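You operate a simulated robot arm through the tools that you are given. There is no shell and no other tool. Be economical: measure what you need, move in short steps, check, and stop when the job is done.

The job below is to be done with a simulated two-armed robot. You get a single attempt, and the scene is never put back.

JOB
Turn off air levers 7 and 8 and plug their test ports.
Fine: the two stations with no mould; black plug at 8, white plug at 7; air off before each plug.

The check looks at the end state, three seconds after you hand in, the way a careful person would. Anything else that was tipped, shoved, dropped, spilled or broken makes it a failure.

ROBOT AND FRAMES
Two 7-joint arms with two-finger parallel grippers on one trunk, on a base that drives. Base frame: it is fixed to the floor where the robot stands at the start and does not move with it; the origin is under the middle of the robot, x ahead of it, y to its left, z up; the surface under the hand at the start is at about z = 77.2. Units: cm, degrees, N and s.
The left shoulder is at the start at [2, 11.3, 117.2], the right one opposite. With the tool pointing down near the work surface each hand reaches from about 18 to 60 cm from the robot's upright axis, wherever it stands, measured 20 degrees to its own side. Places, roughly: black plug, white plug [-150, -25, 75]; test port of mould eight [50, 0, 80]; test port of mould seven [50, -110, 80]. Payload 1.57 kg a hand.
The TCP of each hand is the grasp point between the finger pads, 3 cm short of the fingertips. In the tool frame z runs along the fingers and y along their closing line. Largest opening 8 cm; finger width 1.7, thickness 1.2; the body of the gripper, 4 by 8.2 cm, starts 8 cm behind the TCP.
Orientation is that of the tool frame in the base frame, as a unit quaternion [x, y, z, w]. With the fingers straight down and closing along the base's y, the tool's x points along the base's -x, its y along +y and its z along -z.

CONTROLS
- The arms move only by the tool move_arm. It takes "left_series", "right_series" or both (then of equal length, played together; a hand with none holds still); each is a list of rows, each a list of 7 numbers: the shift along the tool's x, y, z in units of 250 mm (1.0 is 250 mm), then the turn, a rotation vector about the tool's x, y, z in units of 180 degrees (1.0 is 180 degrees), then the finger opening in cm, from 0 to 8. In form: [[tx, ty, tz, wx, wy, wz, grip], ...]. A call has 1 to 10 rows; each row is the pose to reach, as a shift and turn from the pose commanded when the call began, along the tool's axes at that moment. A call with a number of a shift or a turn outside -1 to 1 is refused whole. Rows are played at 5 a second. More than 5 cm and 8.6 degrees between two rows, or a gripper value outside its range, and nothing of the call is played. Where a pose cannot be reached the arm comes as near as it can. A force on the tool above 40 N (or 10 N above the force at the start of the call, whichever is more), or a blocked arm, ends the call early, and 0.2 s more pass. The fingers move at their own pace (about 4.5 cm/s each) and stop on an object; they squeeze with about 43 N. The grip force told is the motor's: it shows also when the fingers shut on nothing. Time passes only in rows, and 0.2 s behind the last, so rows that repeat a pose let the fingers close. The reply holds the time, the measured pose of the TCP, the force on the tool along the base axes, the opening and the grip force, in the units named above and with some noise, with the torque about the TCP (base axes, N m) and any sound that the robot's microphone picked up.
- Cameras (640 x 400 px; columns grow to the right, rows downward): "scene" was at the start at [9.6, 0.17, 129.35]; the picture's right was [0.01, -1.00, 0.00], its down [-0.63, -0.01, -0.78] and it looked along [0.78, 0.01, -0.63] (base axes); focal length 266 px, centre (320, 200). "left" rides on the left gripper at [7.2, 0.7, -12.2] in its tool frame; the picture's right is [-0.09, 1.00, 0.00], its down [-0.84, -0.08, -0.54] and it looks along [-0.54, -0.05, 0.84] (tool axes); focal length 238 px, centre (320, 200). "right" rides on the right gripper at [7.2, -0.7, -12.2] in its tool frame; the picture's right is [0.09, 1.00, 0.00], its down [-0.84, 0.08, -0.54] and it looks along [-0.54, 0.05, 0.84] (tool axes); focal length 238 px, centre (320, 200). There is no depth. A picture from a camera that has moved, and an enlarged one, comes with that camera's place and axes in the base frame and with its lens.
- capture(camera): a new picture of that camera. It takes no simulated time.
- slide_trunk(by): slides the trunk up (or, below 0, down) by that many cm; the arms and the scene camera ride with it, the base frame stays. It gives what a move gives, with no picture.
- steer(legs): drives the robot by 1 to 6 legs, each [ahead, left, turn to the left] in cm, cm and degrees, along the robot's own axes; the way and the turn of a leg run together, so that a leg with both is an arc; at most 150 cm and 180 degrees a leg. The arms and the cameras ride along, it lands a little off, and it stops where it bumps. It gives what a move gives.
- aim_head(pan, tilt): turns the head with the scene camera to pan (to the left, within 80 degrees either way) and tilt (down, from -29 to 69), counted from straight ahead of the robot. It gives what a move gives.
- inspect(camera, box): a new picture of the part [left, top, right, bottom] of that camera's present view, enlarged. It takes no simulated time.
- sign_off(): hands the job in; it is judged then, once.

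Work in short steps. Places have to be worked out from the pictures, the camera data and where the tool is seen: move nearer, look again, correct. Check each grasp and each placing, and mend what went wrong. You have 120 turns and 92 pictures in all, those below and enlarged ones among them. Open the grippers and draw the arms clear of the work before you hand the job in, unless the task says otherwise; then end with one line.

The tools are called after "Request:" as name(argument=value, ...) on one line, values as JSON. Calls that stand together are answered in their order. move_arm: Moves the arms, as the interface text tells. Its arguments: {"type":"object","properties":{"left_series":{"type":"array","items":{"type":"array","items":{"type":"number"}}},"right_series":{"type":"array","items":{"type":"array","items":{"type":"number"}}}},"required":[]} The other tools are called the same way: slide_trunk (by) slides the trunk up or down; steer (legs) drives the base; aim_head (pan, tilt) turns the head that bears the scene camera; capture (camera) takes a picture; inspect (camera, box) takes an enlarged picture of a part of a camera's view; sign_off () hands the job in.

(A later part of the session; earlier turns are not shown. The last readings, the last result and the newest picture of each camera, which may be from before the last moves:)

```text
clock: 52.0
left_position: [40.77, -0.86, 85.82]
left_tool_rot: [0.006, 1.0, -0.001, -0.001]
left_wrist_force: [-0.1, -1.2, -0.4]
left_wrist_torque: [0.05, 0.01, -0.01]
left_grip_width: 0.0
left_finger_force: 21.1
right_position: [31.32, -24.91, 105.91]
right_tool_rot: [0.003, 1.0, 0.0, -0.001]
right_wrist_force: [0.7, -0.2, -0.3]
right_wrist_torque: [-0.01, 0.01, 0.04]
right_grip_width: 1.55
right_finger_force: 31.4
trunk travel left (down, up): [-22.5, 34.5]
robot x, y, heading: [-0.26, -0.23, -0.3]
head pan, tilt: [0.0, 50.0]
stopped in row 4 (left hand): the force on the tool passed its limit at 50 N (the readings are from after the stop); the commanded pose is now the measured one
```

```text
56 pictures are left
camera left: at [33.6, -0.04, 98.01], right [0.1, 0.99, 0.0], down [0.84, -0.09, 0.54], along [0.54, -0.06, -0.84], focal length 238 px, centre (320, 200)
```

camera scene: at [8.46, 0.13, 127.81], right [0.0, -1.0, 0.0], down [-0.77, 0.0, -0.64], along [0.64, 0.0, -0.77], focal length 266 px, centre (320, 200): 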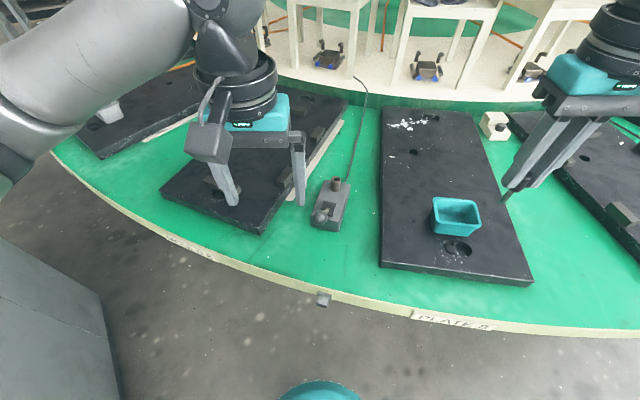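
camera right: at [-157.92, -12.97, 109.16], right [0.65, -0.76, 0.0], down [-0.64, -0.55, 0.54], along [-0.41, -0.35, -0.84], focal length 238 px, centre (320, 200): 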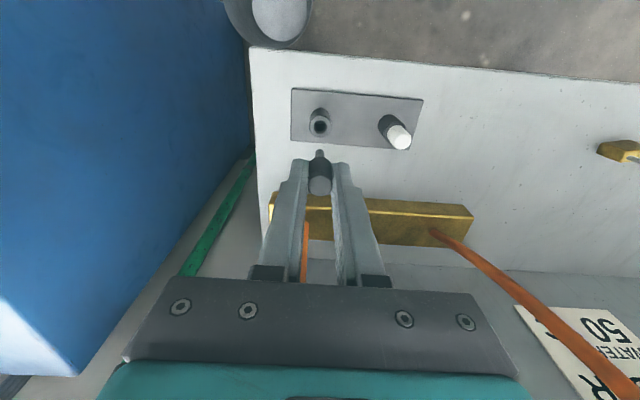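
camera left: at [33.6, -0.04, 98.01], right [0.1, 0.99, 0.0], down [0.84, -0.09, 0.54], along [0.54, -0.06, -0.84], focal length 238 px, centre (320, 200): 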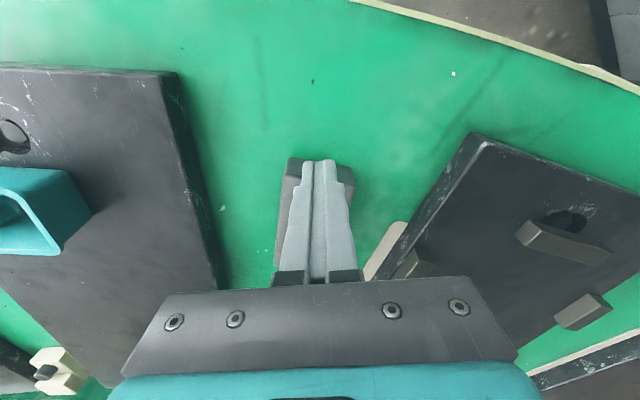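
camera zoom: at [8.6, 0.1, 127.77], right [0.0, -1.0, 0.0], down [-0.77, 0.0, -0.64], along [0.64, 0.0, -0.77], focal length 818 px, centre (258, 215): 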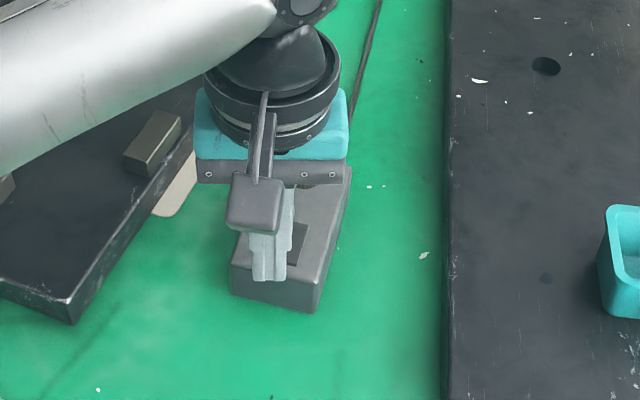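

The lever is hidden behind the fingers; the right hand's camera should see it from the side.

Request:
inspect(camera="right", box=[400, 90, 580, 230])

```text
2.86 times, centred on (490, 160) of right
camera zoom: at [24.29, -25.44, 118.18], right [-0.09, 1.0, 0.0], down [0.84, 0.07, 0.54], along [0.54, 0.05, -0.84], focal length 681 px, centre (-166, 314)
```

zoom: 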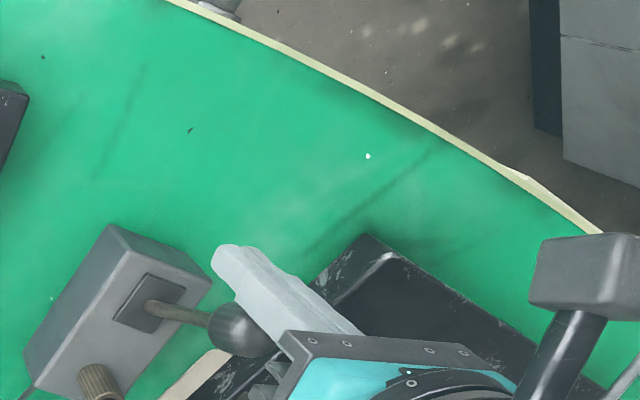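

The lever has moved from ~50° to ~20° outward and stays; it's just stiff. I continue pushing in slow 1 cm rows.

Request:
move_arm(left_series=[[-0.03, -0.008, 0, 0, 0, 0, 0], [-0.06, -0.016, 0, 0, 0, 0, 0], [-0.09, -0.024, 0, 0, 0, 0, 0], [-0.12, -0.032, 0, 0, 0, 0, 0], [-0.15, -0.04, 0, 0, 0, 0, 0], [-0.18, -0.048, 0, 0, 0, 0, 0], [-0.2, -0.054, 0, 0, 0, 0, 0]])

Request:
inspect(camera="right", box=[400, 90, 580, 230])

```text
clock: 53.6
left_position: [44.97, -2.08, 85.92]
left_tool_rot: [0.007, 1.0, 0.001, -0.006]
left_wrist_force: [-35.5, 10.9, 6.0]
left_wrist_torque: [-0.13, -0.41, 0.08]
left_grip_width: 0.0
left_finger_force: 21.2
right_position: [30.87, -24.64, 106.14]
right_tool_rot: [0.002, 1.0, -0.001, 0.002]
right_wrist_force: [-0.7, 0.0, -0.1]
right_wrist_torque: [-0.01, 0.0, -0.02]
right_grip_width: 1.55
right_finger_force: 31.6
trunk travel left (down, up): [-22.5, 34.5]
robot x, y, heading: [-0.37, 0.06, -0.4]
head pan, tilt: [0.0, 50.0]
```

```text
2.86 times, centred on (490, 160) of right
camera zoom: at [23.68, -25.28, 118.37], right [-0.09, 1.0, 0.0], down [0.84, 0.07, 0.54], along [0.54, 0.05, -0.84], focal length 681 px, centre (-166, 314)
```

zoom: 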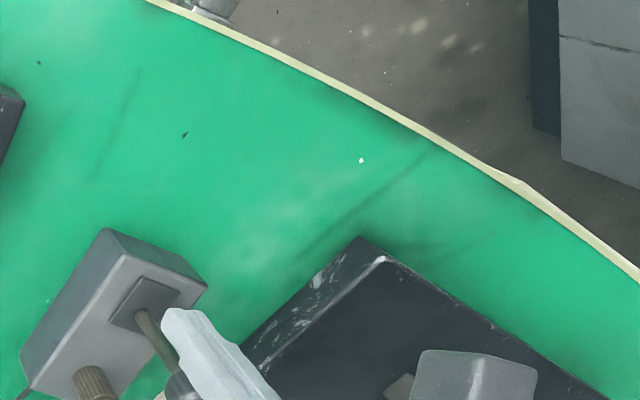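

Knob is now about upright with 35 N resistance. I continue with slow rows, rising 1 cm so the fingertips clear the port.

Request:
move_arm(left_series=[[-0.03, -0.008, -0.01, 0, 0, 0, 0], [-0.06, -0.016, -0.02, 0, 0, 0, 0], [-0.09, -0.024, -0.03, 0, 0, 0, 0], [-0.12, -0.032, -0.03, 0, 0, 0, 0], [-0.15, -0.04, -0.03, 0, 0, 0, 0], [-0.17, -0.045, -0.03, 0, 0, 0, 0]])

Request:
inspect(camera="right", box=[400, 110, 580, 250])

```text
clock: 53.9
left_position: [44.8, -2.2, 85.69]
left_tool_rot: [0.009, 1.0, 0.002, -0.015]
left_wrist_force: [-18.5, 6.2, 7.8]
left_wrist_torque: [0.03, -0.27, 0.07]
left_grip_width: 0.0
left_finger_force: 21.3
right_position: [30.91, -24.79, 106.11]
right_tool_rot: [0.002, 1.0, -0.001, 0.0]
right_wrist_force: [0.0, -0.7, -0.8]
right_wrist_torque: [-0.01, 0.0, 0.0]
right_grip_width: 1.56
right_finger_force: 31.7
trunk travel left (down, up): [-22.5, 34.5]
robot x, y, heading: [-0.27, 0.11, -0.3]
head pan, tilt: [0.0, 50.0]
stopped in row 1 (left hand): the force on the tool passed its limit at 52 N (the readings are from after the stop); the commanded pose is now the measured one
```

```text
2.86 times, centred on (490, 180) of right
camera zoom: at [23.84, -25.33, 118.31], right [-0.09, 1.0, 0.0], down [0.84, 0.07, 0.54], along [0.54, 0.05, -0.84], focal length 681 px, centre (-166, 257)
```

zoom: 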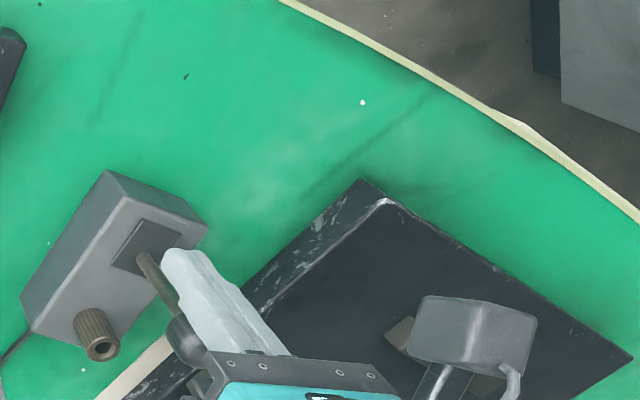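

The lever stands just past upright and seems to have met a stop. I back the fingers off to see whether it stays there.

Request:
move_arm(left_series=[[0.08, 0.02, 0, 0, 0, 0, 0], [0.2, 0.05, 0, 0, 0, 0, 0], [0.32, 0.08, 0, 0, 0, 0, 0]])

Request:
inspect(camera="right", box=[400, 110, 580, 250])

```text
clock: 54.7
left_position: [37.31, 0.13, 86.18]
left_tool_rot: [0.006, 1.0, 0.002, -0.013]
left_wrist_force: [-0.9, 0.1, -0.5]
left_wrist_torque: [0.0, 0.0, -0.02]
left_grip_width: 0.01
left_finger_force: 21.5
right_position: [31.23, -24.82, 106.01]
right_tool_rot: [0.003, 1.0, 0.0, 0.0]
right_wrist_force: [-0.2, 0.2, -0.4]
right_wrist_torque: [0.01, 0.01, -0.03]
right_grip_width: 1.57
right_finger_force: 31.3
trunk travel left (down, up): [-22.5, 34.5]
robot x, y, heading: [-0.4, -0.13, 0.0]
head pan, tilt: [0.0, 50.0]
```

```text
2.86 times, centred on (490, 180) of right
camera zoom: at [24.04, -25.37, 118.26], right [-0.09, 1.0, 0.0], down [0.84, 0.07, 0.54], along [0.54, 0.05, -0.84], focal length 681 px, centre (-166, 257)
```

zoom: 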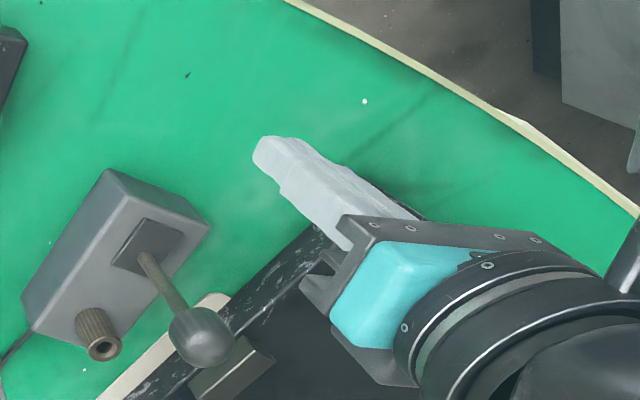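

The lever stays upright. To tell a hard stop from mere friction I return to near contact and push in small slow rows.

Request:
move_arm(left_series=[[-0.1, -0.026, 0, 0, 0, 0, 0], [-0.2, -0.052, 0, 0, 0, 0, 0], [-0.28, -0.073, 0, 0, 0, 0, 0], [-0.29, -0.075, 0, 0, 0, 0, 0], [-0.3, -0.078, 0, 0, 0, 0, 0], [-0.31, -0.081, 0, 0, 0, 0, 0], [-0.32, -0.083, 0, 0, 0, 0, 0], [-0.33, -0.086, 0, 0, 0, 0, 0], [-0.34, -0.088, 0, 0, 0, 0, 0]])

Request:
inspect(camera="right", box=[400, 110, 580, 250])

```text
clock: 56.7
left_position: [44.85, -2.02, 85.58]
left_tool_rot: [0.009, 1.0, 0.006, -0.023]
left_wrist_force: [-17.4, 5.0, 8.3]
left_wrist_torque: [-0.04, -0.39, 0.07]
left_grip_width: 0.0
left_finger_force: 21.2
right_position: [31.01, -24.81, 106.09]
right_tool_rot: [0.002, 1.0, 0.001, 0.001]
right_wrist_force: [0.0, -0.2, -1.3]
right_wrist_torque: [0.0, -0.03, -0.02]
right_grip_width: 1.58
right_finger_force: 31.8
trunk travel left (down, up): [-22.5, 34.5]
robot x, y, heading: [-0.28, 0.05, -0.2]
head pan, tilt: [0.0, 50.0]
stopped in row 9 (left hand): the force on the tool passed its limit at 42 N (the readings are from after the stop); the commanded pose is now the measured one
```

```text
2.86 times, centred on (490, 180) of right
camera zoom: at [23.78, -25.3, 118.32], right [-0.09, 1.0, 0.0], down [0.84, 0.07, 0.54], along [0.54, 0.05, -0.84], focal length 681 px, centre (-166, 257)
```

zoom: 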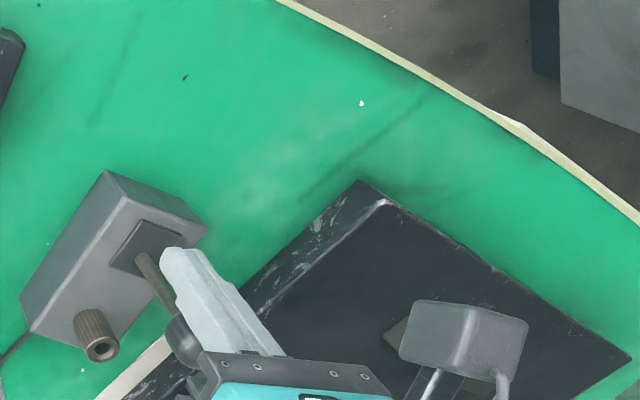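

Same place at 42 N even when slow: a hard stop just past upright, so lever 8 is off (and it clears the port). I withdraw the left hand outward, up and to the left.

Request:
move_arm(left_series=[[0.16, 0.04, 0, 0, 0, 0, 0], [0.32, 0.08, -0.05, 0, 0, 0, 0], [0.4, 0.18, -0.18, 0, 0, 0, 0], [0.45, 0.32, -0.3, 0, 0, 0, 2], [0.5, 0.46, -0.42, 0, 0, 0, 4], [0.5, 0.6, -0.54, 0, 0, 0, 6], [0.5, 0.76, -0.64, 0, 0, 0, 8], [0.5, 0.9, -0.72, 0, 0, 0, 8]])

Request:
inspect(camera="right", box=[400, 110, 580, 250])

Request:
inspect(camera="scene", box=[260, 130, 420, 260])

```text
clock: 58.5
left_position: [33.76, 20.4, 104.09]
left_tool_rot: [0.008, 1.0, 0.006, -0.021]
left_wrist_force: [0.7, 0.5, -0.3]
left_wrist_torque: [0.03, -0.03, 0.02]
left_grip_width: 8.02
left_finger_force: 0.1
right_position: [31.13, -24.8, 106.01]
right_tool_rot: [0.002, 1.0, 0.0, -0.001]
right_wrist_force: [0.2, 0.0, -0.1]
right_wrist_torque: [0.01, -0.02, -0.01]
right_grip_width: 1.59
right_finger_force: 31.8
trunk travel left (down, up): [-22.5, 34.5]
robot x, y, heading: [-0.46, 0.15, -0.1]
head pan, tilt: [0.0, 50.0]
```

```text
2.86 times, centred on (490, 180) of right
camera zoom: at [24.0, -25.34, 118.26], right [-0.09, 1.0, 0.0], down [0.84, 0.07, 0.54], along [0.54, 0.05, -0.84], focal length 681 px, centre (-166, 257)
```

zoom: 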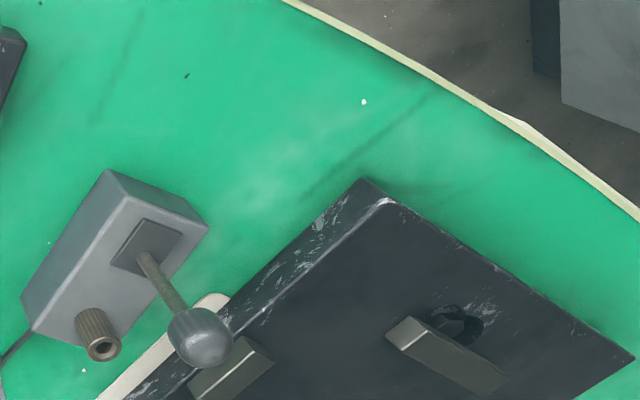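

```text
3.08 times, centred on (340, 195) of scene
camera zoom: at [8.29, 0.2, 127.81], right [0.0, -1.0, 0.0], down [-0.77, 0.0, -0.64], along [0.64, 0.0, -0.77], focal length 818 px, centre (258, 215)
```

zoom: 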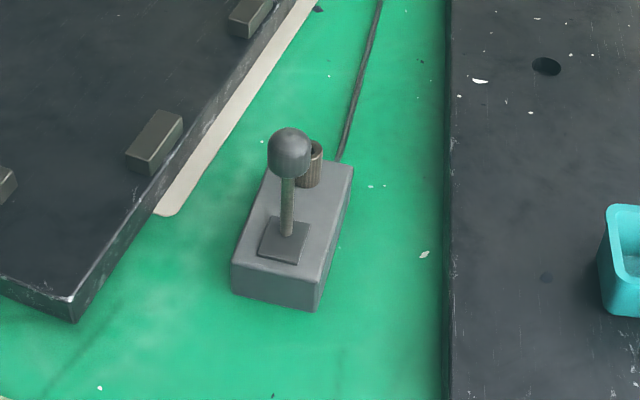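

Lever 8 stands upright. Port top triangulates to about (53,-3.9,82.3); I bring the right hand with the plug above it at z≈97.

Request:
move_arm(right_series=[[-0.11, 0.104, 0.04, 0, 0, 0, 0], [-0.22, 0.208, 0.09, 0, 0, 0, 0], [-0.33, 0.312, 0.13, 0, 0, 0, 0], [-0.44, 0.416, 0.18, 0, 0, 0, 0], [-0.55, 0.52, 0.22, 0, 0, 0, 0], [-0.66, 0.624, 0.27, 0, 0, 0, 0], [-0.77, 0.73, 0.31, 0, 0, 0, 0], [-0.876, 0.836, 0.36, 0, 0, 0, 0], [-0.876, 0.836, 0.36, 0, 0, 0, 0]])

Request:
capture(camera="right")

Request:
inspect(camera="scene", box=[260, 100, 400, 220])

```text
clock: 60.5
left_position: [33.68, 20.38, 104.09]
left_tool_rot: [0.009, 1.0, 0.006, -0.021]
left_wrist_force: [-0.5, -0.6, -0.2]
left_wrist_torque: [0.04, 0.01, -0.03]
left_grip_width: 8.01
left_finger_force: 0.0
right_position: [53.16, -4.07, 97.17]
right_tool_rot: [0.002, 1.0, 0.0, 0.0]
right_wrist_force: [-0.1, 0.3, 1.0]
right_wrist_torque: [0.01, -0.01, 0.02]
right_grip_width: 1.54
right_finger_force: 30.9
trunk travel left (down, up): [-22.5, 34.5]
robot x, y, heading: [-0.49, 0.19, -0.4]
head pan, tilt: [0.0, 50.0]
```

```text
48 pictures are left
camera right: at [45.95, -4.5, 109.29], right [-0.09, 1.0, 0.0], down [0.84, 0.07, 0.54], along [0.54, 0.05, -0.84], focal length 238 px, centre (320, 200)
```

right: 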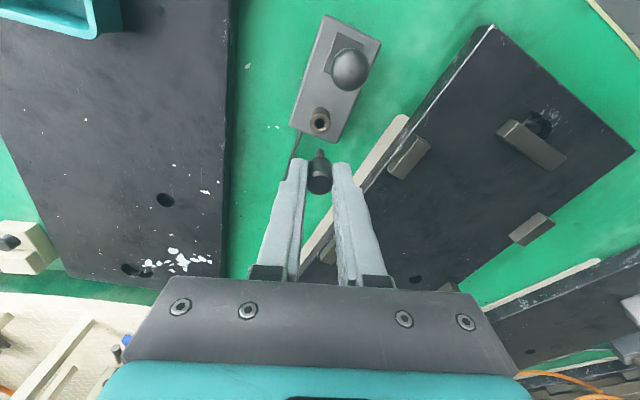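

```text
3.33 times, centred on (330, 160) of scene
camera zoom: at [8.31, 0.14, 127.81], right [0.0, -1.0, 0.0], down [-0.77, 0.0, -0.64], along [0.64, 0.0, -0.77], focal length 886 px, centre (287, 333)
```

zoom: 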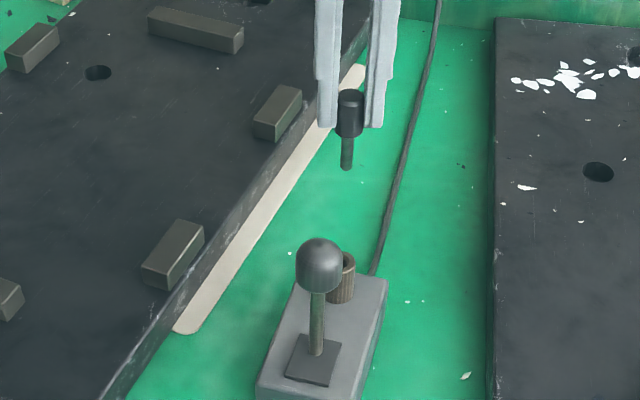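

Port lies almost straight under the plug (about 0.3 cm nearer to me). I enlarge the hand view to measure pin tip versus hole.

Request:
inspect(camera="right", box=[280, 90, 360, 200])

```text
3.64 times, centred on (320, 145) of right
camera zoom: at [45.95, -4.5, 109.29], right [-0.09, 1.0, 0.0], down [0.84, 0.07, 0.54], along [0.54, 0.05, -0.84], focal length 867 px, centre (320, 400)
```

zoom: 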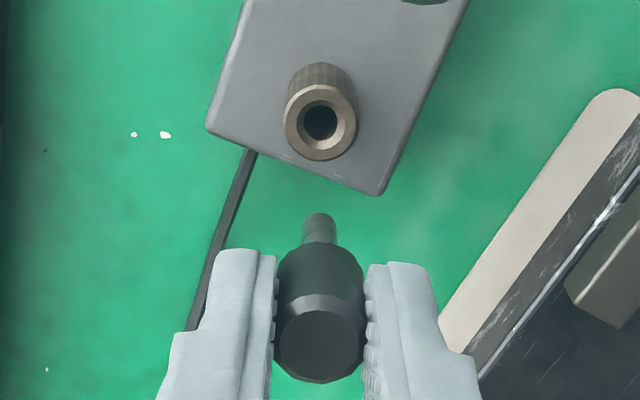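

Pin tip, cap and hole all line up on the tool axis (residual <1 mm; hole ~1.0, pin ~0.75 cm). I descend until the pin tip is about 1 cm above the port and look again.

Request:
move_arm(right_series=[[0, 0, 0.1, 0, 0, 0, 0], [0, 0, 0.2, 0, 0, 0, 0], [0, 0, 0.285, 0, 0, 0, 0], [0, 0, 0.285, 0, 0, 0, 0]])

Request:
inspect(camera="right", box=[280, 90, 360, 200])

Request:
inspect(camera="scene", box=[290, 120, 390, 200])

```text
clock: 61.5
left_position: [33.75, 20.5, 104.12]
left_tool_rot: [0.009, 1.0, 0.005, -0.021]
left_wrist_force: [-0.2, 0.4, 0.3]
left_wrist_torque: [0.0, -0.04, 0.01]
left_grip_width: 8.01
left_finger_force: 0.1
right_position: [53.09, -4.04, 90.17]
right_tool_rot: [0.002, 1.0, 0.001, 0.0]
right_wrist_force: [0.6, -1.0, -0.1]
right_wrist_torque: [0.03, -0.03, -0.01]
right_grip_width: 1.54
right_finger_force: 31.2
trunk travel left (down, up): [-22.5, 34.5]
robot x, y, heading: [-0.4, 0.26, -0.2]
head pan, tilt: [0.0, 50.0]
```

```text
3.64 times, centred on (320, 145) of right
camera zoom: at [45.97, -4.61, 102.31], right [-0.09, 1.0, 0.0], down [0.84, 0.07, 0.54], along [0.54, 0.05, -0.84], focal length 867 px, centre (320, 400)
```

zoom: 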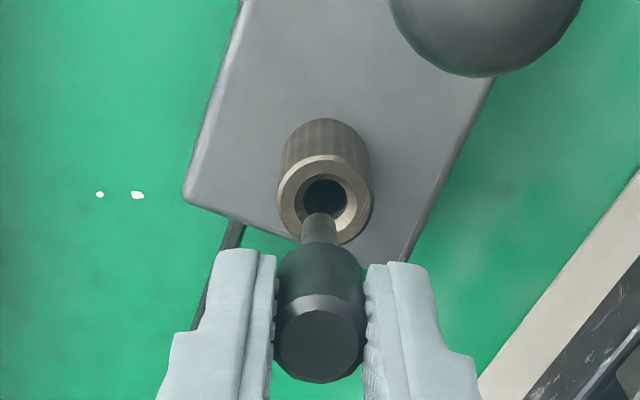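

```text
5.00 times, centred on (340, 160) of scene
camera zoom: at [8.31, 0.16, 127.81], right [0.0, -1.0, 0.0], down [-0.77, 0.0, -0.64], along [0.64, 0.0, -0.77], focal length 1329 px, centre (220, 400)
```

zoom: 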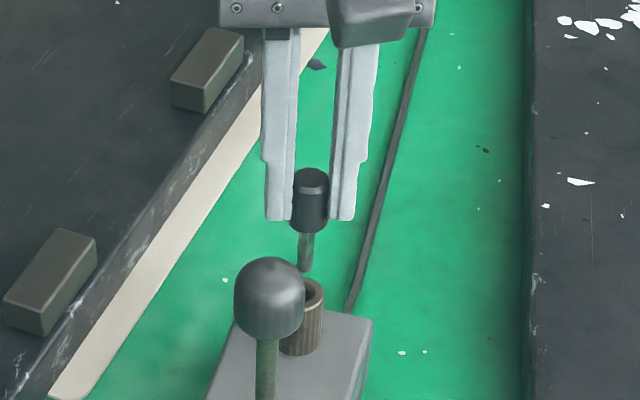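

The hole appears ~1 mm to +y and ~1 mm nearer than the pin; tip is ~1 cm above. I shift by that and lower slowly.

Request:
move_arm(right_series=[[0.003, 0.005, 0.02, 0, 0, 0, 0], [0.003, 0.005, 0.04, 0, 0, 0, 0], [0.003, 0.005, 0.06, 0, 0, 0, 0], [0.003, 0.005, 0.08, 0, 0, 0, 0], [0.003, 0.005, 0.1, 0, 0, 0, 0], [0.003, 0.005, 0.12, 0, 0, 0, 0]])

Request:
inspect(camera="right", box=[280, 90, 360, 200])

```text
clock: 62.9
left_position: [33.82, 20.43, 104.07]
left_tool_rot: [0.008, 1.0, 0.006, -0.022]
left_wrist_force: [0.6, 0.7, -0.4]
left_wrist_torque: [-0.02, -0.02, 0.0]
left_grip_width: 8.0
left_finger_force: 0.0
right_position: [53.11, -3.88, 86.83]
right_tool_rot: [0.002, 1.0, 0.0, 0.001]
right_wrist_force: [0.3, 0.2, 0.4]
right_wrist_torque: [0.05, 0.04, 0.0]
right_grip_width: 1.58
right_finger_force: 31.5
trunk travel left (down, up): [-22.5, 34.5]
robot x, y, heading: [-0.4, 0.1, -0.1]
head pan, tilt: [0.0, 50.0]
```

```text
3.64 times, centred on (320, 145) of right
camera zoom: at [45.92, -4.46, 99.12], right [-0.09, 1.0, 0.0], down [0.84, 0.07, 0.54], along [0.54, 0.05, -0.84], focal length 867 px, centre (320, 400)
```

zoom: 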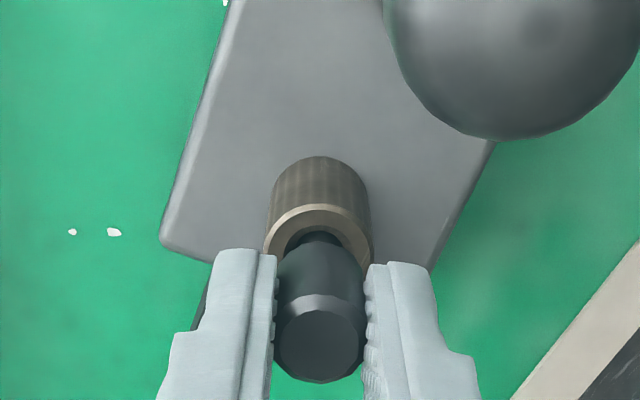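

The pin has entered the hole without force. I lower on until the cap seats.

Request:
move_arm(right_series=[[0, 0, 0.016, 0, 0, 0, 0], [0, 0, 0.032, 0, 0, 0, 0], [0, 0, 0.044, 0, 0, 0, 0], [0, 0, 0.056, 0, 0, 0, 0], [0, 0, 0.068, 0, 0, 0, 0]])

Request:
inspect(camera="right", box=[280, 90, 360, 200])

Request:
inspect(camera="scene", box=[290, 120, 390, 200])

```text
clock: 64.1
left_position: [33.57, 20.39, 104.15]
left_tool_rot: [0.008, 1.0, 0.005, -0.02]
left_wrist_force: [0.6, 1.5, -0.2]
left_wrist_torque: [-0.02, 0.01, 0.02]
left_grip_width: 8.0
left_finger_force: 0.0
right_position: [53.01, -3.86, 85.56]
right_tool_rot: [0.003, 1.0, 0.001, 0.002]
right_wrist_force: [-3.4, -2.3, 17.8]
right_wrist_torque: [-0.06, 0.15, 0.0]
right_grip_width: 1.56
right_finger_force: 31.1
trunk travel left (down, up): [-22.5, 34.5]
robot x, y, heading: [-0.45, 0.45, -0.2]
head pan, tilt: [0.0, 50.0]
```

```text
3.64 times, centred on (320, 145) of right
camera zoom: at [45.85, -4.44, 97.7], right [-0.09, 1.0, 0.0], down [0.83, 0.07, 0.55], along [0.54, 0.05, -0.84], focal length 867 px, centre (320, 400)
```

zoom: 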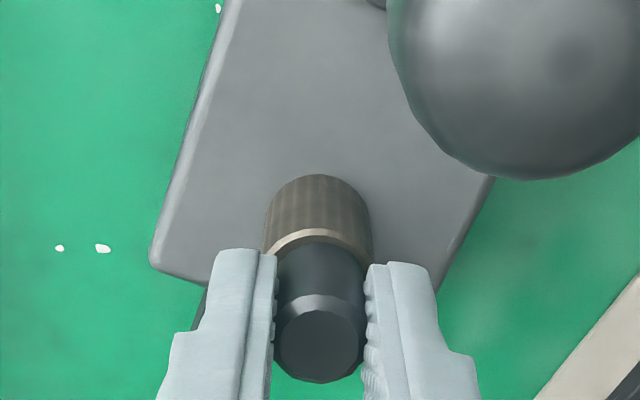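

```text
5.00 times, centred on (340, 160) of scene
camera zoom: at [8.13, 0.16, 127.84], right [0.0, -1.0, 0.0], down [-0.77, 0.0, -0.64], along [0.64, 0.0, -0.77], focal length 1329 px, centre (220, 400)
```

zoom: 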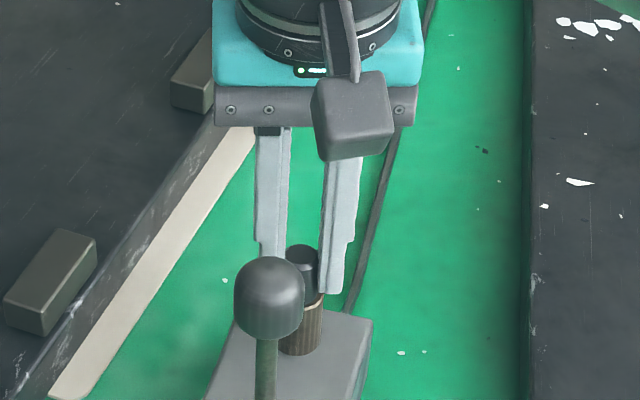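

The cap rests on the port with 18 N: seated. I release, lift straight up, and draw back to the right.

Request:
move_arm(right_series=[[0, 0, -0.004, 0, 0, 0, 4], [0, 0, -0.004, 0, 0, 0, 4], [0, 0, -0.004, 0, 0, 0, 4], [0, 0, -0.15, 0, 0, 0, 4], [0, 0, -0.32, 0, 0, 0, 4], [0, 0, -0.5, 0, 0, 0, 4], [0.12, -0.12, -0.56, 0, 0, 0, 4], [0.24, -0.24, -0.62, 0, 0, 0, 4], [0.36, -0.36, -0.7, 0, 0, 0, 4], [0.48, -0.48, -0.78, 0, 0, 0, 4]])

Request:
inspect(camera="scene", box=[270, 120, 390, 220])

Request:
capture(camera="right")

```text
clock: 66.3
left_position: [33.69, 20.27, 104.14]
left_tool_rot: [0.008, 1.0, 0.006, -0.021]
left_wrist_force: [-0.9, -0.7, -0.4]
left_wrist_torque: [0.02, 0.02, 0.01]
left_grip_width: 8.0
left_finger_force: 0.1
right_position: [41.01, -15.8, 104.66]
right_tool_rot: [0.003, 1.0, 0.0, 0.0]
right_wrist_force: [0.1, -0.5, 0.6]
right_wrist_torque: [0.03, 0.0, 0.0]
right_grip_width: 4.0
right_finger_force: 0.1
trunk travel left (down, up): [-22.5, 34.5]
robot x, y, heading: [-0.58, -0.17, 0.0]
head pan, tilt: [0.0, 50.0]
```

```text
4.00 times, centred on (330, 170) of scene
camera zoom: at [8.27, 0.12, 127.81], right [0.0, -1.0, 0.0], down [-0.77, 0.0, -0.64], along [0.64, 0.0, -0.77], focal length 1063 px, centre (280, 320)
```

zoom: 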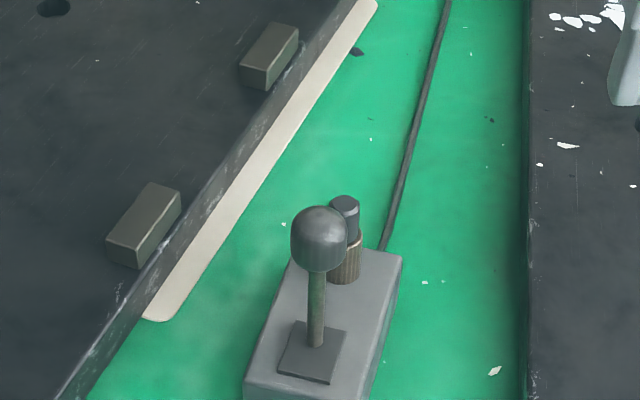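

```text
39 pictures are left
camera right: at [33.83, -16.41, 116.9], right [-0.09, 1.0, 0.0], down [0.84, 0.07, 0.54], along [0.54, 0.05, -0.84], focal length 238 px, centre (320, 200)
```

right: 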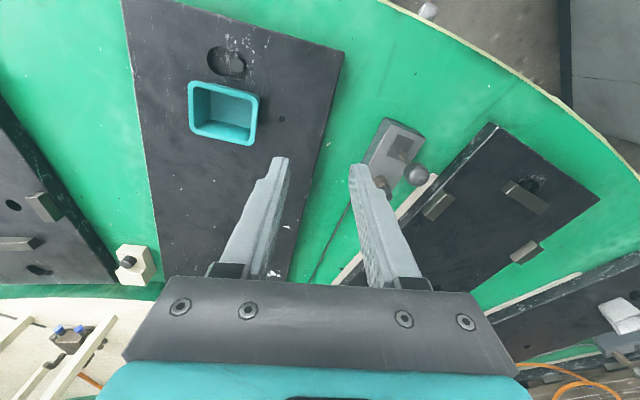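

Black plug is in place at 8, lever upright. I fold the hands back and return to the bench along the earlier path for the white plug.

Request:
move_arm(right_series=[[0.12, -0.12, -0.02, 0, 0, 0, 5], [0.24, -0.24, -0.04, 0, 0, 0, 5], [0.36, -0.36, -0.06, 0, 0, 0, 5]])

Request:
steer(legs=[[-90, 4, 0], [0, 0, -144.5], [25, 0, 0]])

Request:
capture(camera="right")

```text
clock: 67.1
left_position: [33.78, 20.29, 104.13]
left_tool_rot: [0.01, 1.0, 0.005, -0.02]
left_wrist_force: [-0.1, 0.1, -0.4]
left_wrist_torque: [0.01, 0.0, 0.02]
left_grip_width: 7.99
left_finger_force: 0.0
right_position: [31.66, -24.82, 106.25]
right_tool_rot: [0.001, 1.0, -0.001, 0.0]
right_wrist_force: [0.0, 0.3, -0.1]
right_wrist_torque: [0.03, -0.01, 0.02]
right_grip_width: 4.99
right_finger_force: 0.1
trunk travel left (down, up): [-22.5, 34.5]
robot x, y, heading: [-0.45, 0.04, -0.2]
head pan, tilt: [0.0, 50.0]
```

```text
clock: 79.1
left_position: [-125.14, -45.81, 104.0]
left_tool_rot: [0.953, 0.301, 0.022, -0.001]
left_wrist_force: [0.1, -0.9, 0.8]
left_wrist_torque: [-0.01, -0.02, 0.03]
left_grip_width: 8.0
left_finger_force: 0.1
right_position: [-150.14, -8.38, 106.22]
right_tool_rot: [0.951, 0.308, 0.0, 0.0]
right_wrist_force: [0.2, -0.3, 0.2]
right_wrist_torque: [-0.01, -0.03, 0.01]
right_grip_width: 4.99
right_finger_force: 0.0
trunk travel left (down, up): [-22.5, 34.5]
robot x, y, heading: [-109.31, -9.4, -143.9]
head pan, tilt: [0.0, 50.0]
```

```text
38 pictures are left
camera right: at [-144.67, -3.4, 118.42], right [0.66, -0.75, 0.0], down [-0.63, -0.55, 0.54], along [-0.41, -0.36, -0.84], focal length 238 px, centre (320, 200)
```

right: 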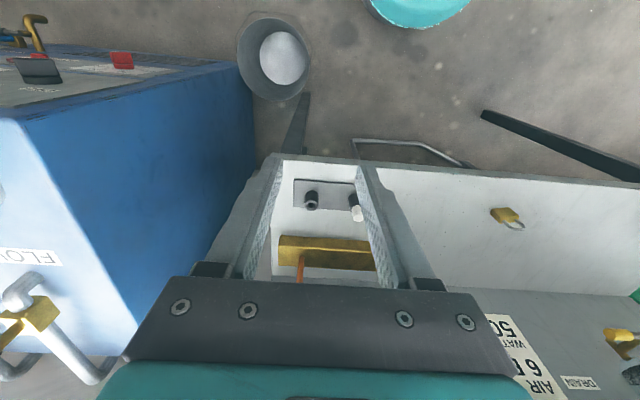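

White plug top computes to (-158.6,-23.8,86.3), consistent across four views. I move the right hand above it at z≈95.5.

Request:
move_arm(right_series=[[-0.128, 0.06, 0.085, 0, 0, 0, 5], [-0.255, 0.12, 0.17, 0, 0, 0, 5], [-0.382, 0.18, 0.257, 0, 0, 0, 5], [-0.51, 0.24, 0.343, 0, 0, 0, 5], [-0.636, 0.3, 0.428, 0, 0, 0, 5], [-0.636, 0.3, 0.428, 0, 0, 0, 5]])

Request:
inspect(camera="right", box=[240, 60, 440, 220])

```text
clock: 80.5
left_position: [-125.1, -45.79, 104.13]
left_tool_rot: [0.953, 0.301, 0.022, -0.002]
left_wrist_force: [-0.1, 0.1, 0.0]
left_wrist_torque: [0.0, 0.03, 0.0]
left_grip_width: 8.02
left_finger_force: 0.0
right_position: [-158.48, -23.65, 95.57]
right_tool_rot: [0.951, 0.309, -0.001, 0.0]
right_wrist_force: [-0.3, -0.4, 0.1]
right_wrist_torque: [-0.01, 0.0, 0.0]
right_grip_width: 4.99
right_finger_force: 0.1
trunk travel left (down, up): [-22.5, 34.5]
robot x, y, heading: [-109.63, -9.26, -143.9]
head pan, tilt: [0.0, 50.0]
```

```text
2.50 times, centred on (340, 140) of right
camera zoom: at [-153.01, -18.87, 107.78], right [0.66, -0.75, 0.0], down [-0.63, -0.55, 0.54], along [-0.41, -0.36, -0.84], focal length 596 px, centre (270, 350)
```

zoom: 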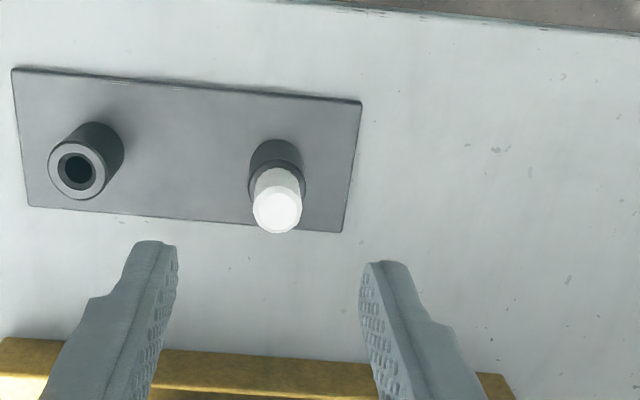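

The cap is ~0.2 cm to the picture's right and 0.3 cm further on; I correct, descend to z≈87 and close.

Request:
move_arm(right_series=[[-0.012, 0.009, 0.1, 0, 0, 0, 5], [-0.012, 0.009, 0.2, 0, 0, 0, 5], [-0.012, 0.009, 0.3, 0, 0, 0, 5], [-0.012, 0.009, 0.342, 0, 0, 0, 5], [-0.012, 0.009, 0.342, 0, 0, 0, 5]])

Request:
inspect(camera="right", box=[240, 100, 400, 240])

```text
clock: 81.7
left_position: [-125.06, -45.95, 104.08]
left_tool_rot: [0.953, 0.301, 0.022, -0.002]
left_wrist_force: [-0.1, 1.0, 0.1]
left_wrist_torque: [0.01, -0.03, -0.01]
left_grip_width: 8.01
left_finger_force: 0.1
right_position: [-158.8, -23.93, 86.88]
right_tool_rot: [0.951, 0.309, 0.0, 0.001]
right_wrist_force: [-0.2, 0.0, -0.5]
right_wrist_torque: [-0.02, -0.02, 0.0]
right_grip_width: 5.02
right_finger_force: 0.1
trunk travel left (down, up): [-22.5, 34.5]
robot x, y, heading: [-109.04, -9.29, -144.1]
head pan, tilt: [0.0, 50.0]
```

```text
2.86 times, centred on (320, 170) of right
camera zoom: at [-153.19, -19.06, 99.09], right [0.66, -0.75, 0.0], down [-0.63, -0.55, 0.54], along [-0.41, -0.36, -0.84], focal length 681 px, centre (320, 286)
```

zoom: 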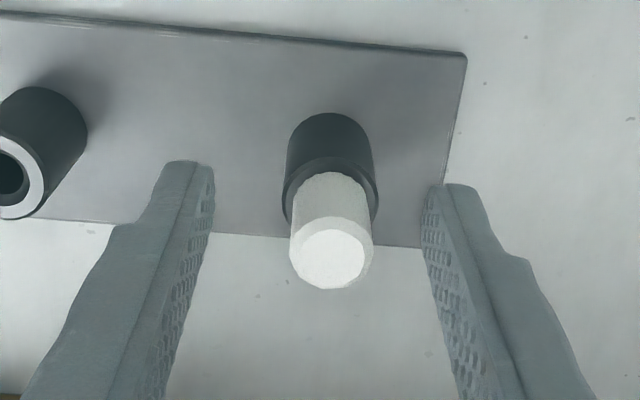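

Still 0.2 cm right and slightly ahead; I nudge by that, close, and hold.

Request:
move_arm(right_series=[[-0.006, 0.008, 0, 0, 0, 0, 5], [-0.006, 0.008, 0, 0, 0, 0, 3], [-0.006, 0.008, 0, 0, 0, 0, 1], [-0.006, 0.008, 0, 0, 0, 0, 0], [-0.006, 0.008, 0, 0, 0, 0, 0], [-0.006, 0.008, 0, 0, 0, 0, 0]])

Request:
move_arm(right_series=[[0, 0, -0.06, 0, 0, 0, 0], [0, 0, -0.14, 0, 0, 0, 0], [0, 0, -0.26, 0, 0, 0, 0], [0, 0, -0.4, 0, 0, 0, 0]])

Request:
capture(camera="right")

```text
clock: 83.1
left_position: [-125.17, -45.75, 104.04]
left_tool_rot: [0.953, 0.302, 0.021, -0.001]
left_wrist_force: [-0.1, 0.8, -0.1]
left_wrist_torque: [-0.02, -0.01, 0.0]
left_grip_width: 8.04
left_finger_force: 0.1
right_position: [-158.69, -24.15, 86.98]
right_tool_rot: [0.951, 0.308, -0.001, 0.0]
right_wrist_force: [0.9, -1.9, -1.7]
right_wrist_torque: [-0.03, 0.0, 0.03]
right_grip_width: 2.31
right_finger_force: 35.8
trunk travel left (down, up): [-22.5, 34.5]
robot x, y, heading: [-109.46, -9.67, -143.9]
head pan, tilt: [0.0, 50.0]
```

```text
clock: 84.1
left_position: [-125.0, -45.9, 104.09]
left_tool_rot: [0.953, 0.302, 0.022, -0.001]
left_wrist_force: [-0.1, 0.5, 0.2]
left_wrist_torque: [0.04, 0.02, 0.01]
left_grip_width: 8.0
left_finger_force: 0.2
right_position: [-158.73, -24.02, 97.07]
right_tool_rot: [0.952, 0.307, 0.0, -0.001]
right_wrist_force: [-0.7, 0.7, -0.4]
right_wrist_torque: [0.02, -0.04, 0.0]
right_grip_width: 1.47
right_finger_force: 30.3
trunk travel left (down, up): [-22.5, 34.5]
robot x, y, heading: [-109.59, -9.52, -144.0]
head pan, tilt: [0.0, 50.0]
```

```text
35 pictures are left
camera right: at [-153.31, -19.23, 109.3], right [0.66, -0.75, 0.0], down [-0.63, -0.55, 0.54], along [-0.41, -0.36, -0.84], focal length 238 px, centre (320, 200)
```

right: 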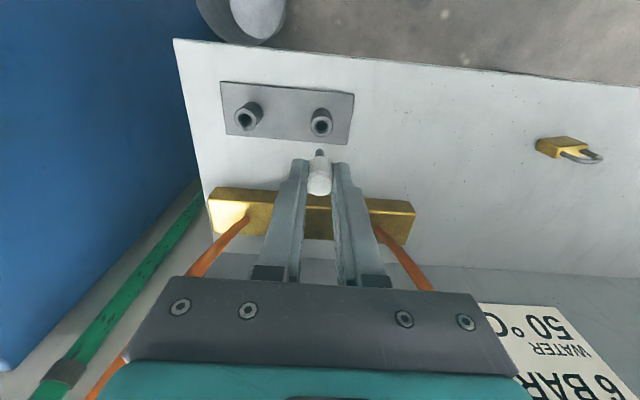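

The white plug is out and held (1.47 cm). By symmetry with 8 and the earlier sighting, station 7 has its port near (53,-110) and knob near (40,-114). I draw the hand back and drive to (0,-113) facing +x.

Request:
move_arm(right_series=[[0.16, -0.07, -0.08, 0, 0, 0, 0], [0.32, -0.14, -0.16, 0, 0, 0, 0], [0.48, -0.21, -0.24, 0, 0, 0, 0], [0.62, -0.3, -0.36, 0, 0, 0, 0]])

Request:
steer(legs=[[-25, 0, 0], [0, 0, 144], [89, -118, 0]])

Request:
capture(camera="scene")

```text
refused: row 4 steps farther than a row can; nothing moved
```

```text
clock: 98.8
left_position: [35.01, -90.59, 104.08]
left_tool_rot: [-0.007, 1.0, 0.005, -0.021]
left_wrist_force: [0.3, 0.4, -0.8]
left_wrist_torque: [-0.01, -0.01, -0.02]
left_grip_width: 7.98
left_finger_force: 0.0
right_position: [50.74, -127.44, 96.96]
right_tool_rot: [-0.015, 1.0, 0.0, 0.0]
right_wrist_force: [-0.8, 0.3, -0.9]
right_wrist_torque: [-0.01, -0.03, 0.01]
right_grip_width: 1.56
right_finger_force: 30.7
trunk travel left (down, up): [-22.5, 34.5]
robot x, y, heading: [1.36, -111.82, 1.7]
head pan, tilt: [0.0, 50.0]
```

```text
34 pictures are left
camera scene: at [10.27, -111.63, 127.8], right [0.03, -1.0, 0.0], down [-0.77, -0.02, -0.64], along [0.64, 0.02, -0.77], focal length 266 px, centre (320, 200)
```

scene: 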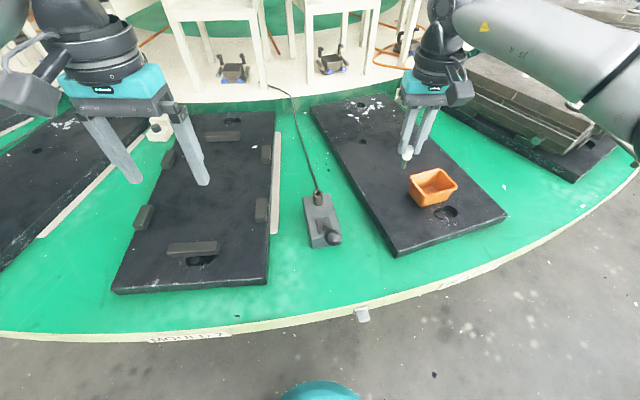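

The retract was refused (row too long) yet the drive ran fine; nothing looks disturbed and the plug is held. I now lift and draw the right hand back, then view lever 7 with its camera.

Request:
move_arm(right_series=[[0, 0, -0.18, 0, 0, 0, 0], [0.06, -0.04, -0.34, 0, 0, 0, 0], [0.2, -0.12, -0.36, 0, 0, 0, 0], [0.35, -0.2, -0.36, 0, 0, 0, 0], [0.5, -0.28, -0.36, 0, 0, 0, 0], [0.64, -0.36, -0.36, 0, 0, 0, 0], [0.76, -0.43, -0.36, 0, 0, 0, 0]])

Request:
inspect(camera="scene", box=[270, 150, 390, 260])

Request:
capture(camera="right")

```text
clock: 100.5
left_position: [34.98, -90.72, 104.13]
left_tool_rot: [-0.008, 1.0, 0.005, -0.021]
left_wrist_force: [-0.7, 0.3, 0.4]
left_wrist_torque: [-0.01, 0.01, 0.02]
left_grip_width: 8.01
left_finger_force: 0.1
right_position: [31.98, -138.79, 106.12]
right_tool_rot: [-0.013, 1.0, 0.0, 0.0]
right_wrist_force: [0.2, 0.1, -1.3]
right_wrist_torque: [-0.03, -0.02, -0.01]
right_grip_width: 1.57
right_finger_force: 31.3
trunk travel left (down, up): [-22.5, 34.5]
robot x, y, heading: [1.66, -111.95, 1.5]
head pan, tilt: [0.0, 50.0]
```

```text
3.64 times, centred on (330, 205) of scene
camera zoom: at [10.21, -111.64, 127.81], right [0.03, -1.0, 0.0], down [-0.77, -0.02, -0.64], along [0.64, 0.02, -0.77], focal length 966 px, centre (284, 182)
```

zoom: 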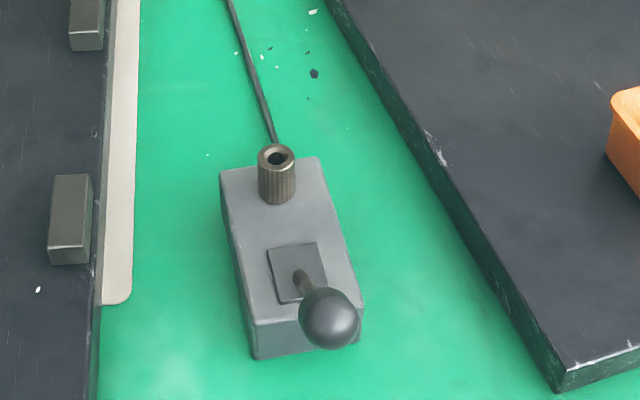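

```text
32 pictures are left
camera right: at [24.79, -139.66, 118.31], right [-0.12, 0.99, 0.0], down [0.83, 0.1, 0.54], along [0.54, 0.06, -0.84], focal length 238 px, centre (320, 200)
```

right: 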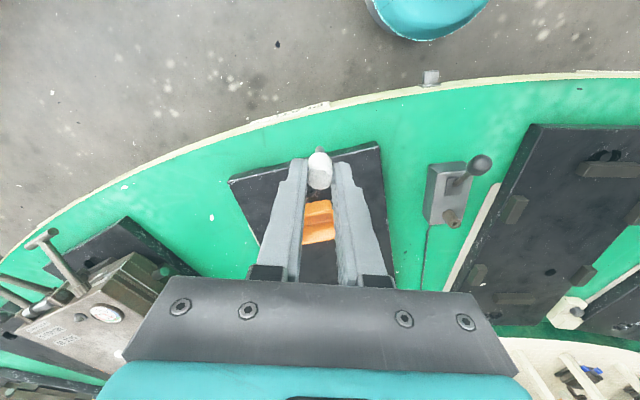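

Knob 7 triangulates to (37.4,-113.2,84.3). I enlarge the right camera's view to fix the port and pivot better.

Request:
inspect(camera="right", box=[400, 130, 520, 250])

```text
3.33 times, centred on (460, 190) of right
camera zoom: at [24.79, -139.66, 118.31], right [-0.12, 0.99, 0.0], down [0.83, 0.1, 0.54], along [0.54, 0.06, -0.84], focal length 794 px, centre (-147, 233)
```

zoom: 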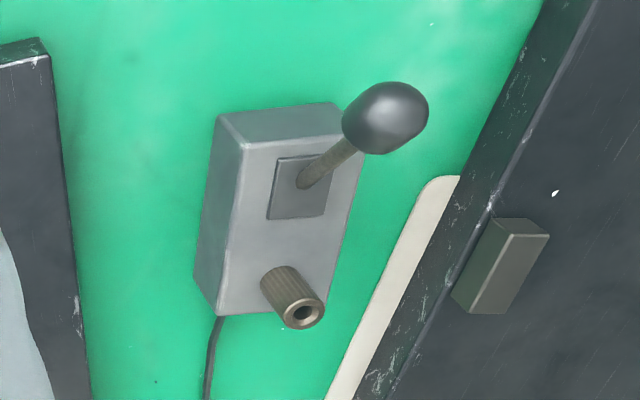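

Port 7 ≈(50.1,-110.5), pivot ≈(43.7,-111.8), so the axis is (.976,.217). I bring the closed left fingers over and down outside the knob, at about (31,-114.6,85.6).

Request:
move_arm(left_series=[[0.03, -0.16, 0, 0, 0, 0, 6], [0.06, -0.32, 0, 0, 0, 0, 3], [0.09, -0.48, 0, 0, 0, 0, 0], [0.12, -0.64, 0, 0, 0, 0, 0], [0.15, -0.8, 0, 0, 0, 0, 0], [0.165, -0.955, 0, 0, 0, 0, 0], [0.16, -0.955, 0.18, 0, 0, 0, 0], [0.155, -0.955, 0.37, 0, 0, 0, 0], [0.15, -0.955, 0.56, 0, 0, 0, 0], [0.145, -0.955, 0.74, 0, 0, 0, 0]])

Request:
inspect(camera="right", box=[400, 90, 560, 230])

```text
clock: 102.7
left_position: [31.21, -114.55, 85.47]
left_tool_rot: [-0.006, 1.0, 0.005, -0.021]
left_wrist_force: [0.0, -0.7, -0.3]
left_wrist_torque: [-0.03, -0.01, 0.04]
left_grip_width: 0.01
left_finger_force: 21.7
right_position: [31.99, -138.9, 106.14]
right_tool_rot: [-0.013, 1.0, 0.0, 0.0]
right_wrist_force: [0.6, 0.5, -0.1]
right_wrist_torque: [-0.01, 0.02, -0.01]
right_grip_width: 1.53
right_finger_force: 31.6
trunk travel left (down, up): [-22.5, 34.5]
robot x, y, heading: [1.36, -111.8, 1.7]
head pan, tilt: [0.0, 50.0]
```

```text
2.86 times, centred on (480, 160) of right
camera zoom: at [24.89, -139.61, 118.3], right [-0.12, 0.99, 0.0], down [0.83, 0.1, 0.54], along [0.54, 0.06, -0.84], focal length 681 px, centre (-137, 314)
```

zoom: 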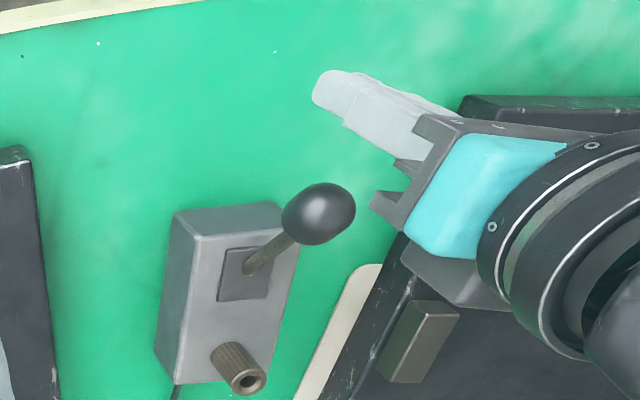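

Fingers are outside the knob on its line. I push inward slowly along (.976,.217).

Request:
move_arm(left_series=[[-0.1, 0.02, 0, 0, 0, 0, 0], [-0.15, 0.03, 0, 0, 0, 0, 0], [-0.18, 0.037, 0, 0, 0, 0, 0], [-0.21, 0.043, 0, 0, 0, 0, 0], [-0.24, 0.049, 0, 0, 0, 0, 0], [-0.27, 0.055, 0, 0, 0, 0, 0], [-0.3, 0.061, 0, 0, 0, 0, 0], [-0.33, 0.068, 0, 0, 0, 0, 0], [-0.36, 0.074, 0, 0, 0, 0, 0], [-0.39, 0.08, 0, 0, 0, 0, 0]])

Request:
inspect(camera="right", box=[400, 110, 560, 250])

```text
clock: 104.0
left_position: [36.84, -113.06, 85.57]
left_tool_rot: [-0.002, 1.0, 0.003, -0.025]
left_wrist_force: [-16.2, 5.1, 14.2]
left_wrist_torque: [0.06, -0.25, 0.09]
left_grip_width: 0.01
left_finger_force: 21.2
right_position: [31.86, -138.64, 106.1]
right_tool_rot: [-0.014, 1.0, -0.001, 0.001]
right_wrist_force: [-0.6, 0.2, -0.6]
right_wrist_torque: [-0.02, -0.01, 0.0]
right_grip_width: 1.57
right_finger_force: 30.5
trunk travel left (down, up): [-22.5, 34.5]
robot x, y, heading: [1.69, -111.81, 1.7]
head pan, tilt: [0.0, 50.0]
stopped in row 6 (left hand): the force on the tool passed its limit at 45 N (the readings are from after the stop); the commanded pose is now the measured one
```

```text
2.86 times, centred on (480, 180) of right
camera zoom: at [24.66, -139.53, 118.37], right [-0.12, 0.99, 0.0], down [0.83, 0.1, 0.54], along [0.54, 0.06, -0.84], focal length 681 px, centre (-137, 257)
```

zoom: 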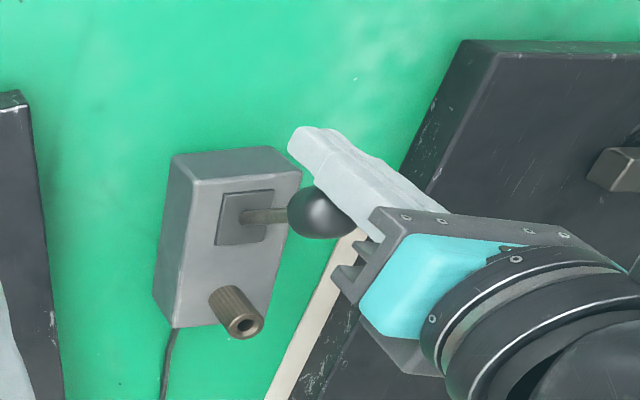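

Lever 7 has moved part way (about 30° left to go). I continue, rising slightly with the knob's arc.

Request:
move_arm(left_series=[[-0.02, 0.004, -0.008, 0, 0, 0, 0], [-0.045, 0.009, -0.016, 0, 0, 0, 0], [-0.07, 0.014, -0.024, 0, 0, 0, 0], [-0.095, 0.02, -0.03, 0, 0, 0, 0], [-0.12, 0.025, -0.034, 0, 0, 0, 0], [-0.145, 0.03, -0.036, 0, 0, 0, 0], [-0.17, 0.036, -0.036, 0, 0, 0, 0], [-0.19, 0.04, -0.036, 0, 0, 0, 0], [-0.21, 0.044, -0.036, 0, 0, 0, 0]])

Request:
inspect(camera="right", box=[400, 110, 560, 250])

```text
clock: 104.5
left_position: [37.17, -112.99, 85.98]
left_tool_rot: [-0.001, 1.0, 0.004, -0.028]
left_wrist_force: [-14.4, 7.3, 15.5]
left_wrist_torque: [0.04, -0.25, 0.09]
left_grip_width: 0.0
left_finger_force: 21.3
right_position: [31.78, -138.74, 106.24]
right_tool_rot: [-0.014, 1.0, 0.0, 0.001]
right_wrist_force: [-0.6, 0.2, 0.9]
right_wrist_torque: [-0.01, 0.01, 0.0]
right_grip_width: 1.56
right_finger_force: 31.6
trunk travel left (down, up): [-22.5, 34.5]
robot x, y, heading: [1.27, -112.21, 1.7]
head pan, tilt: [0.0, 50.0]
stopped in row 2 (left hand): the force on the tool passed its limit at 42 N (the readings are from after the stop); the commanded pose is now the measured one
```

```text
2.86 times, centred on (480, 180) of right
camera zoom: at [24.63, -139.51, 118.37], right [-0.12, 0.99, 0.0], down [0.83, 0.1, 0.54], along [0.54, 0.06, -0.84], focal length 681 px, centre (-137, 257)
```

zoom: 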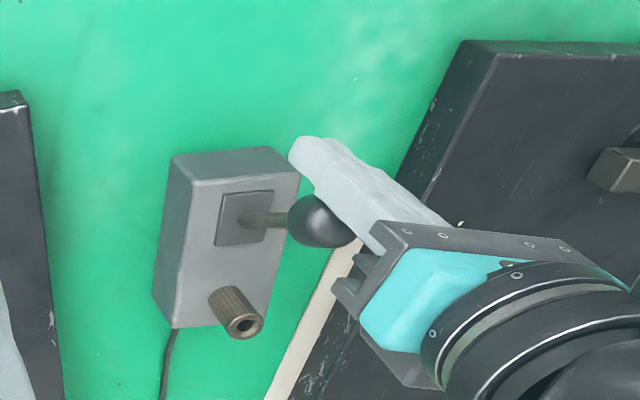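

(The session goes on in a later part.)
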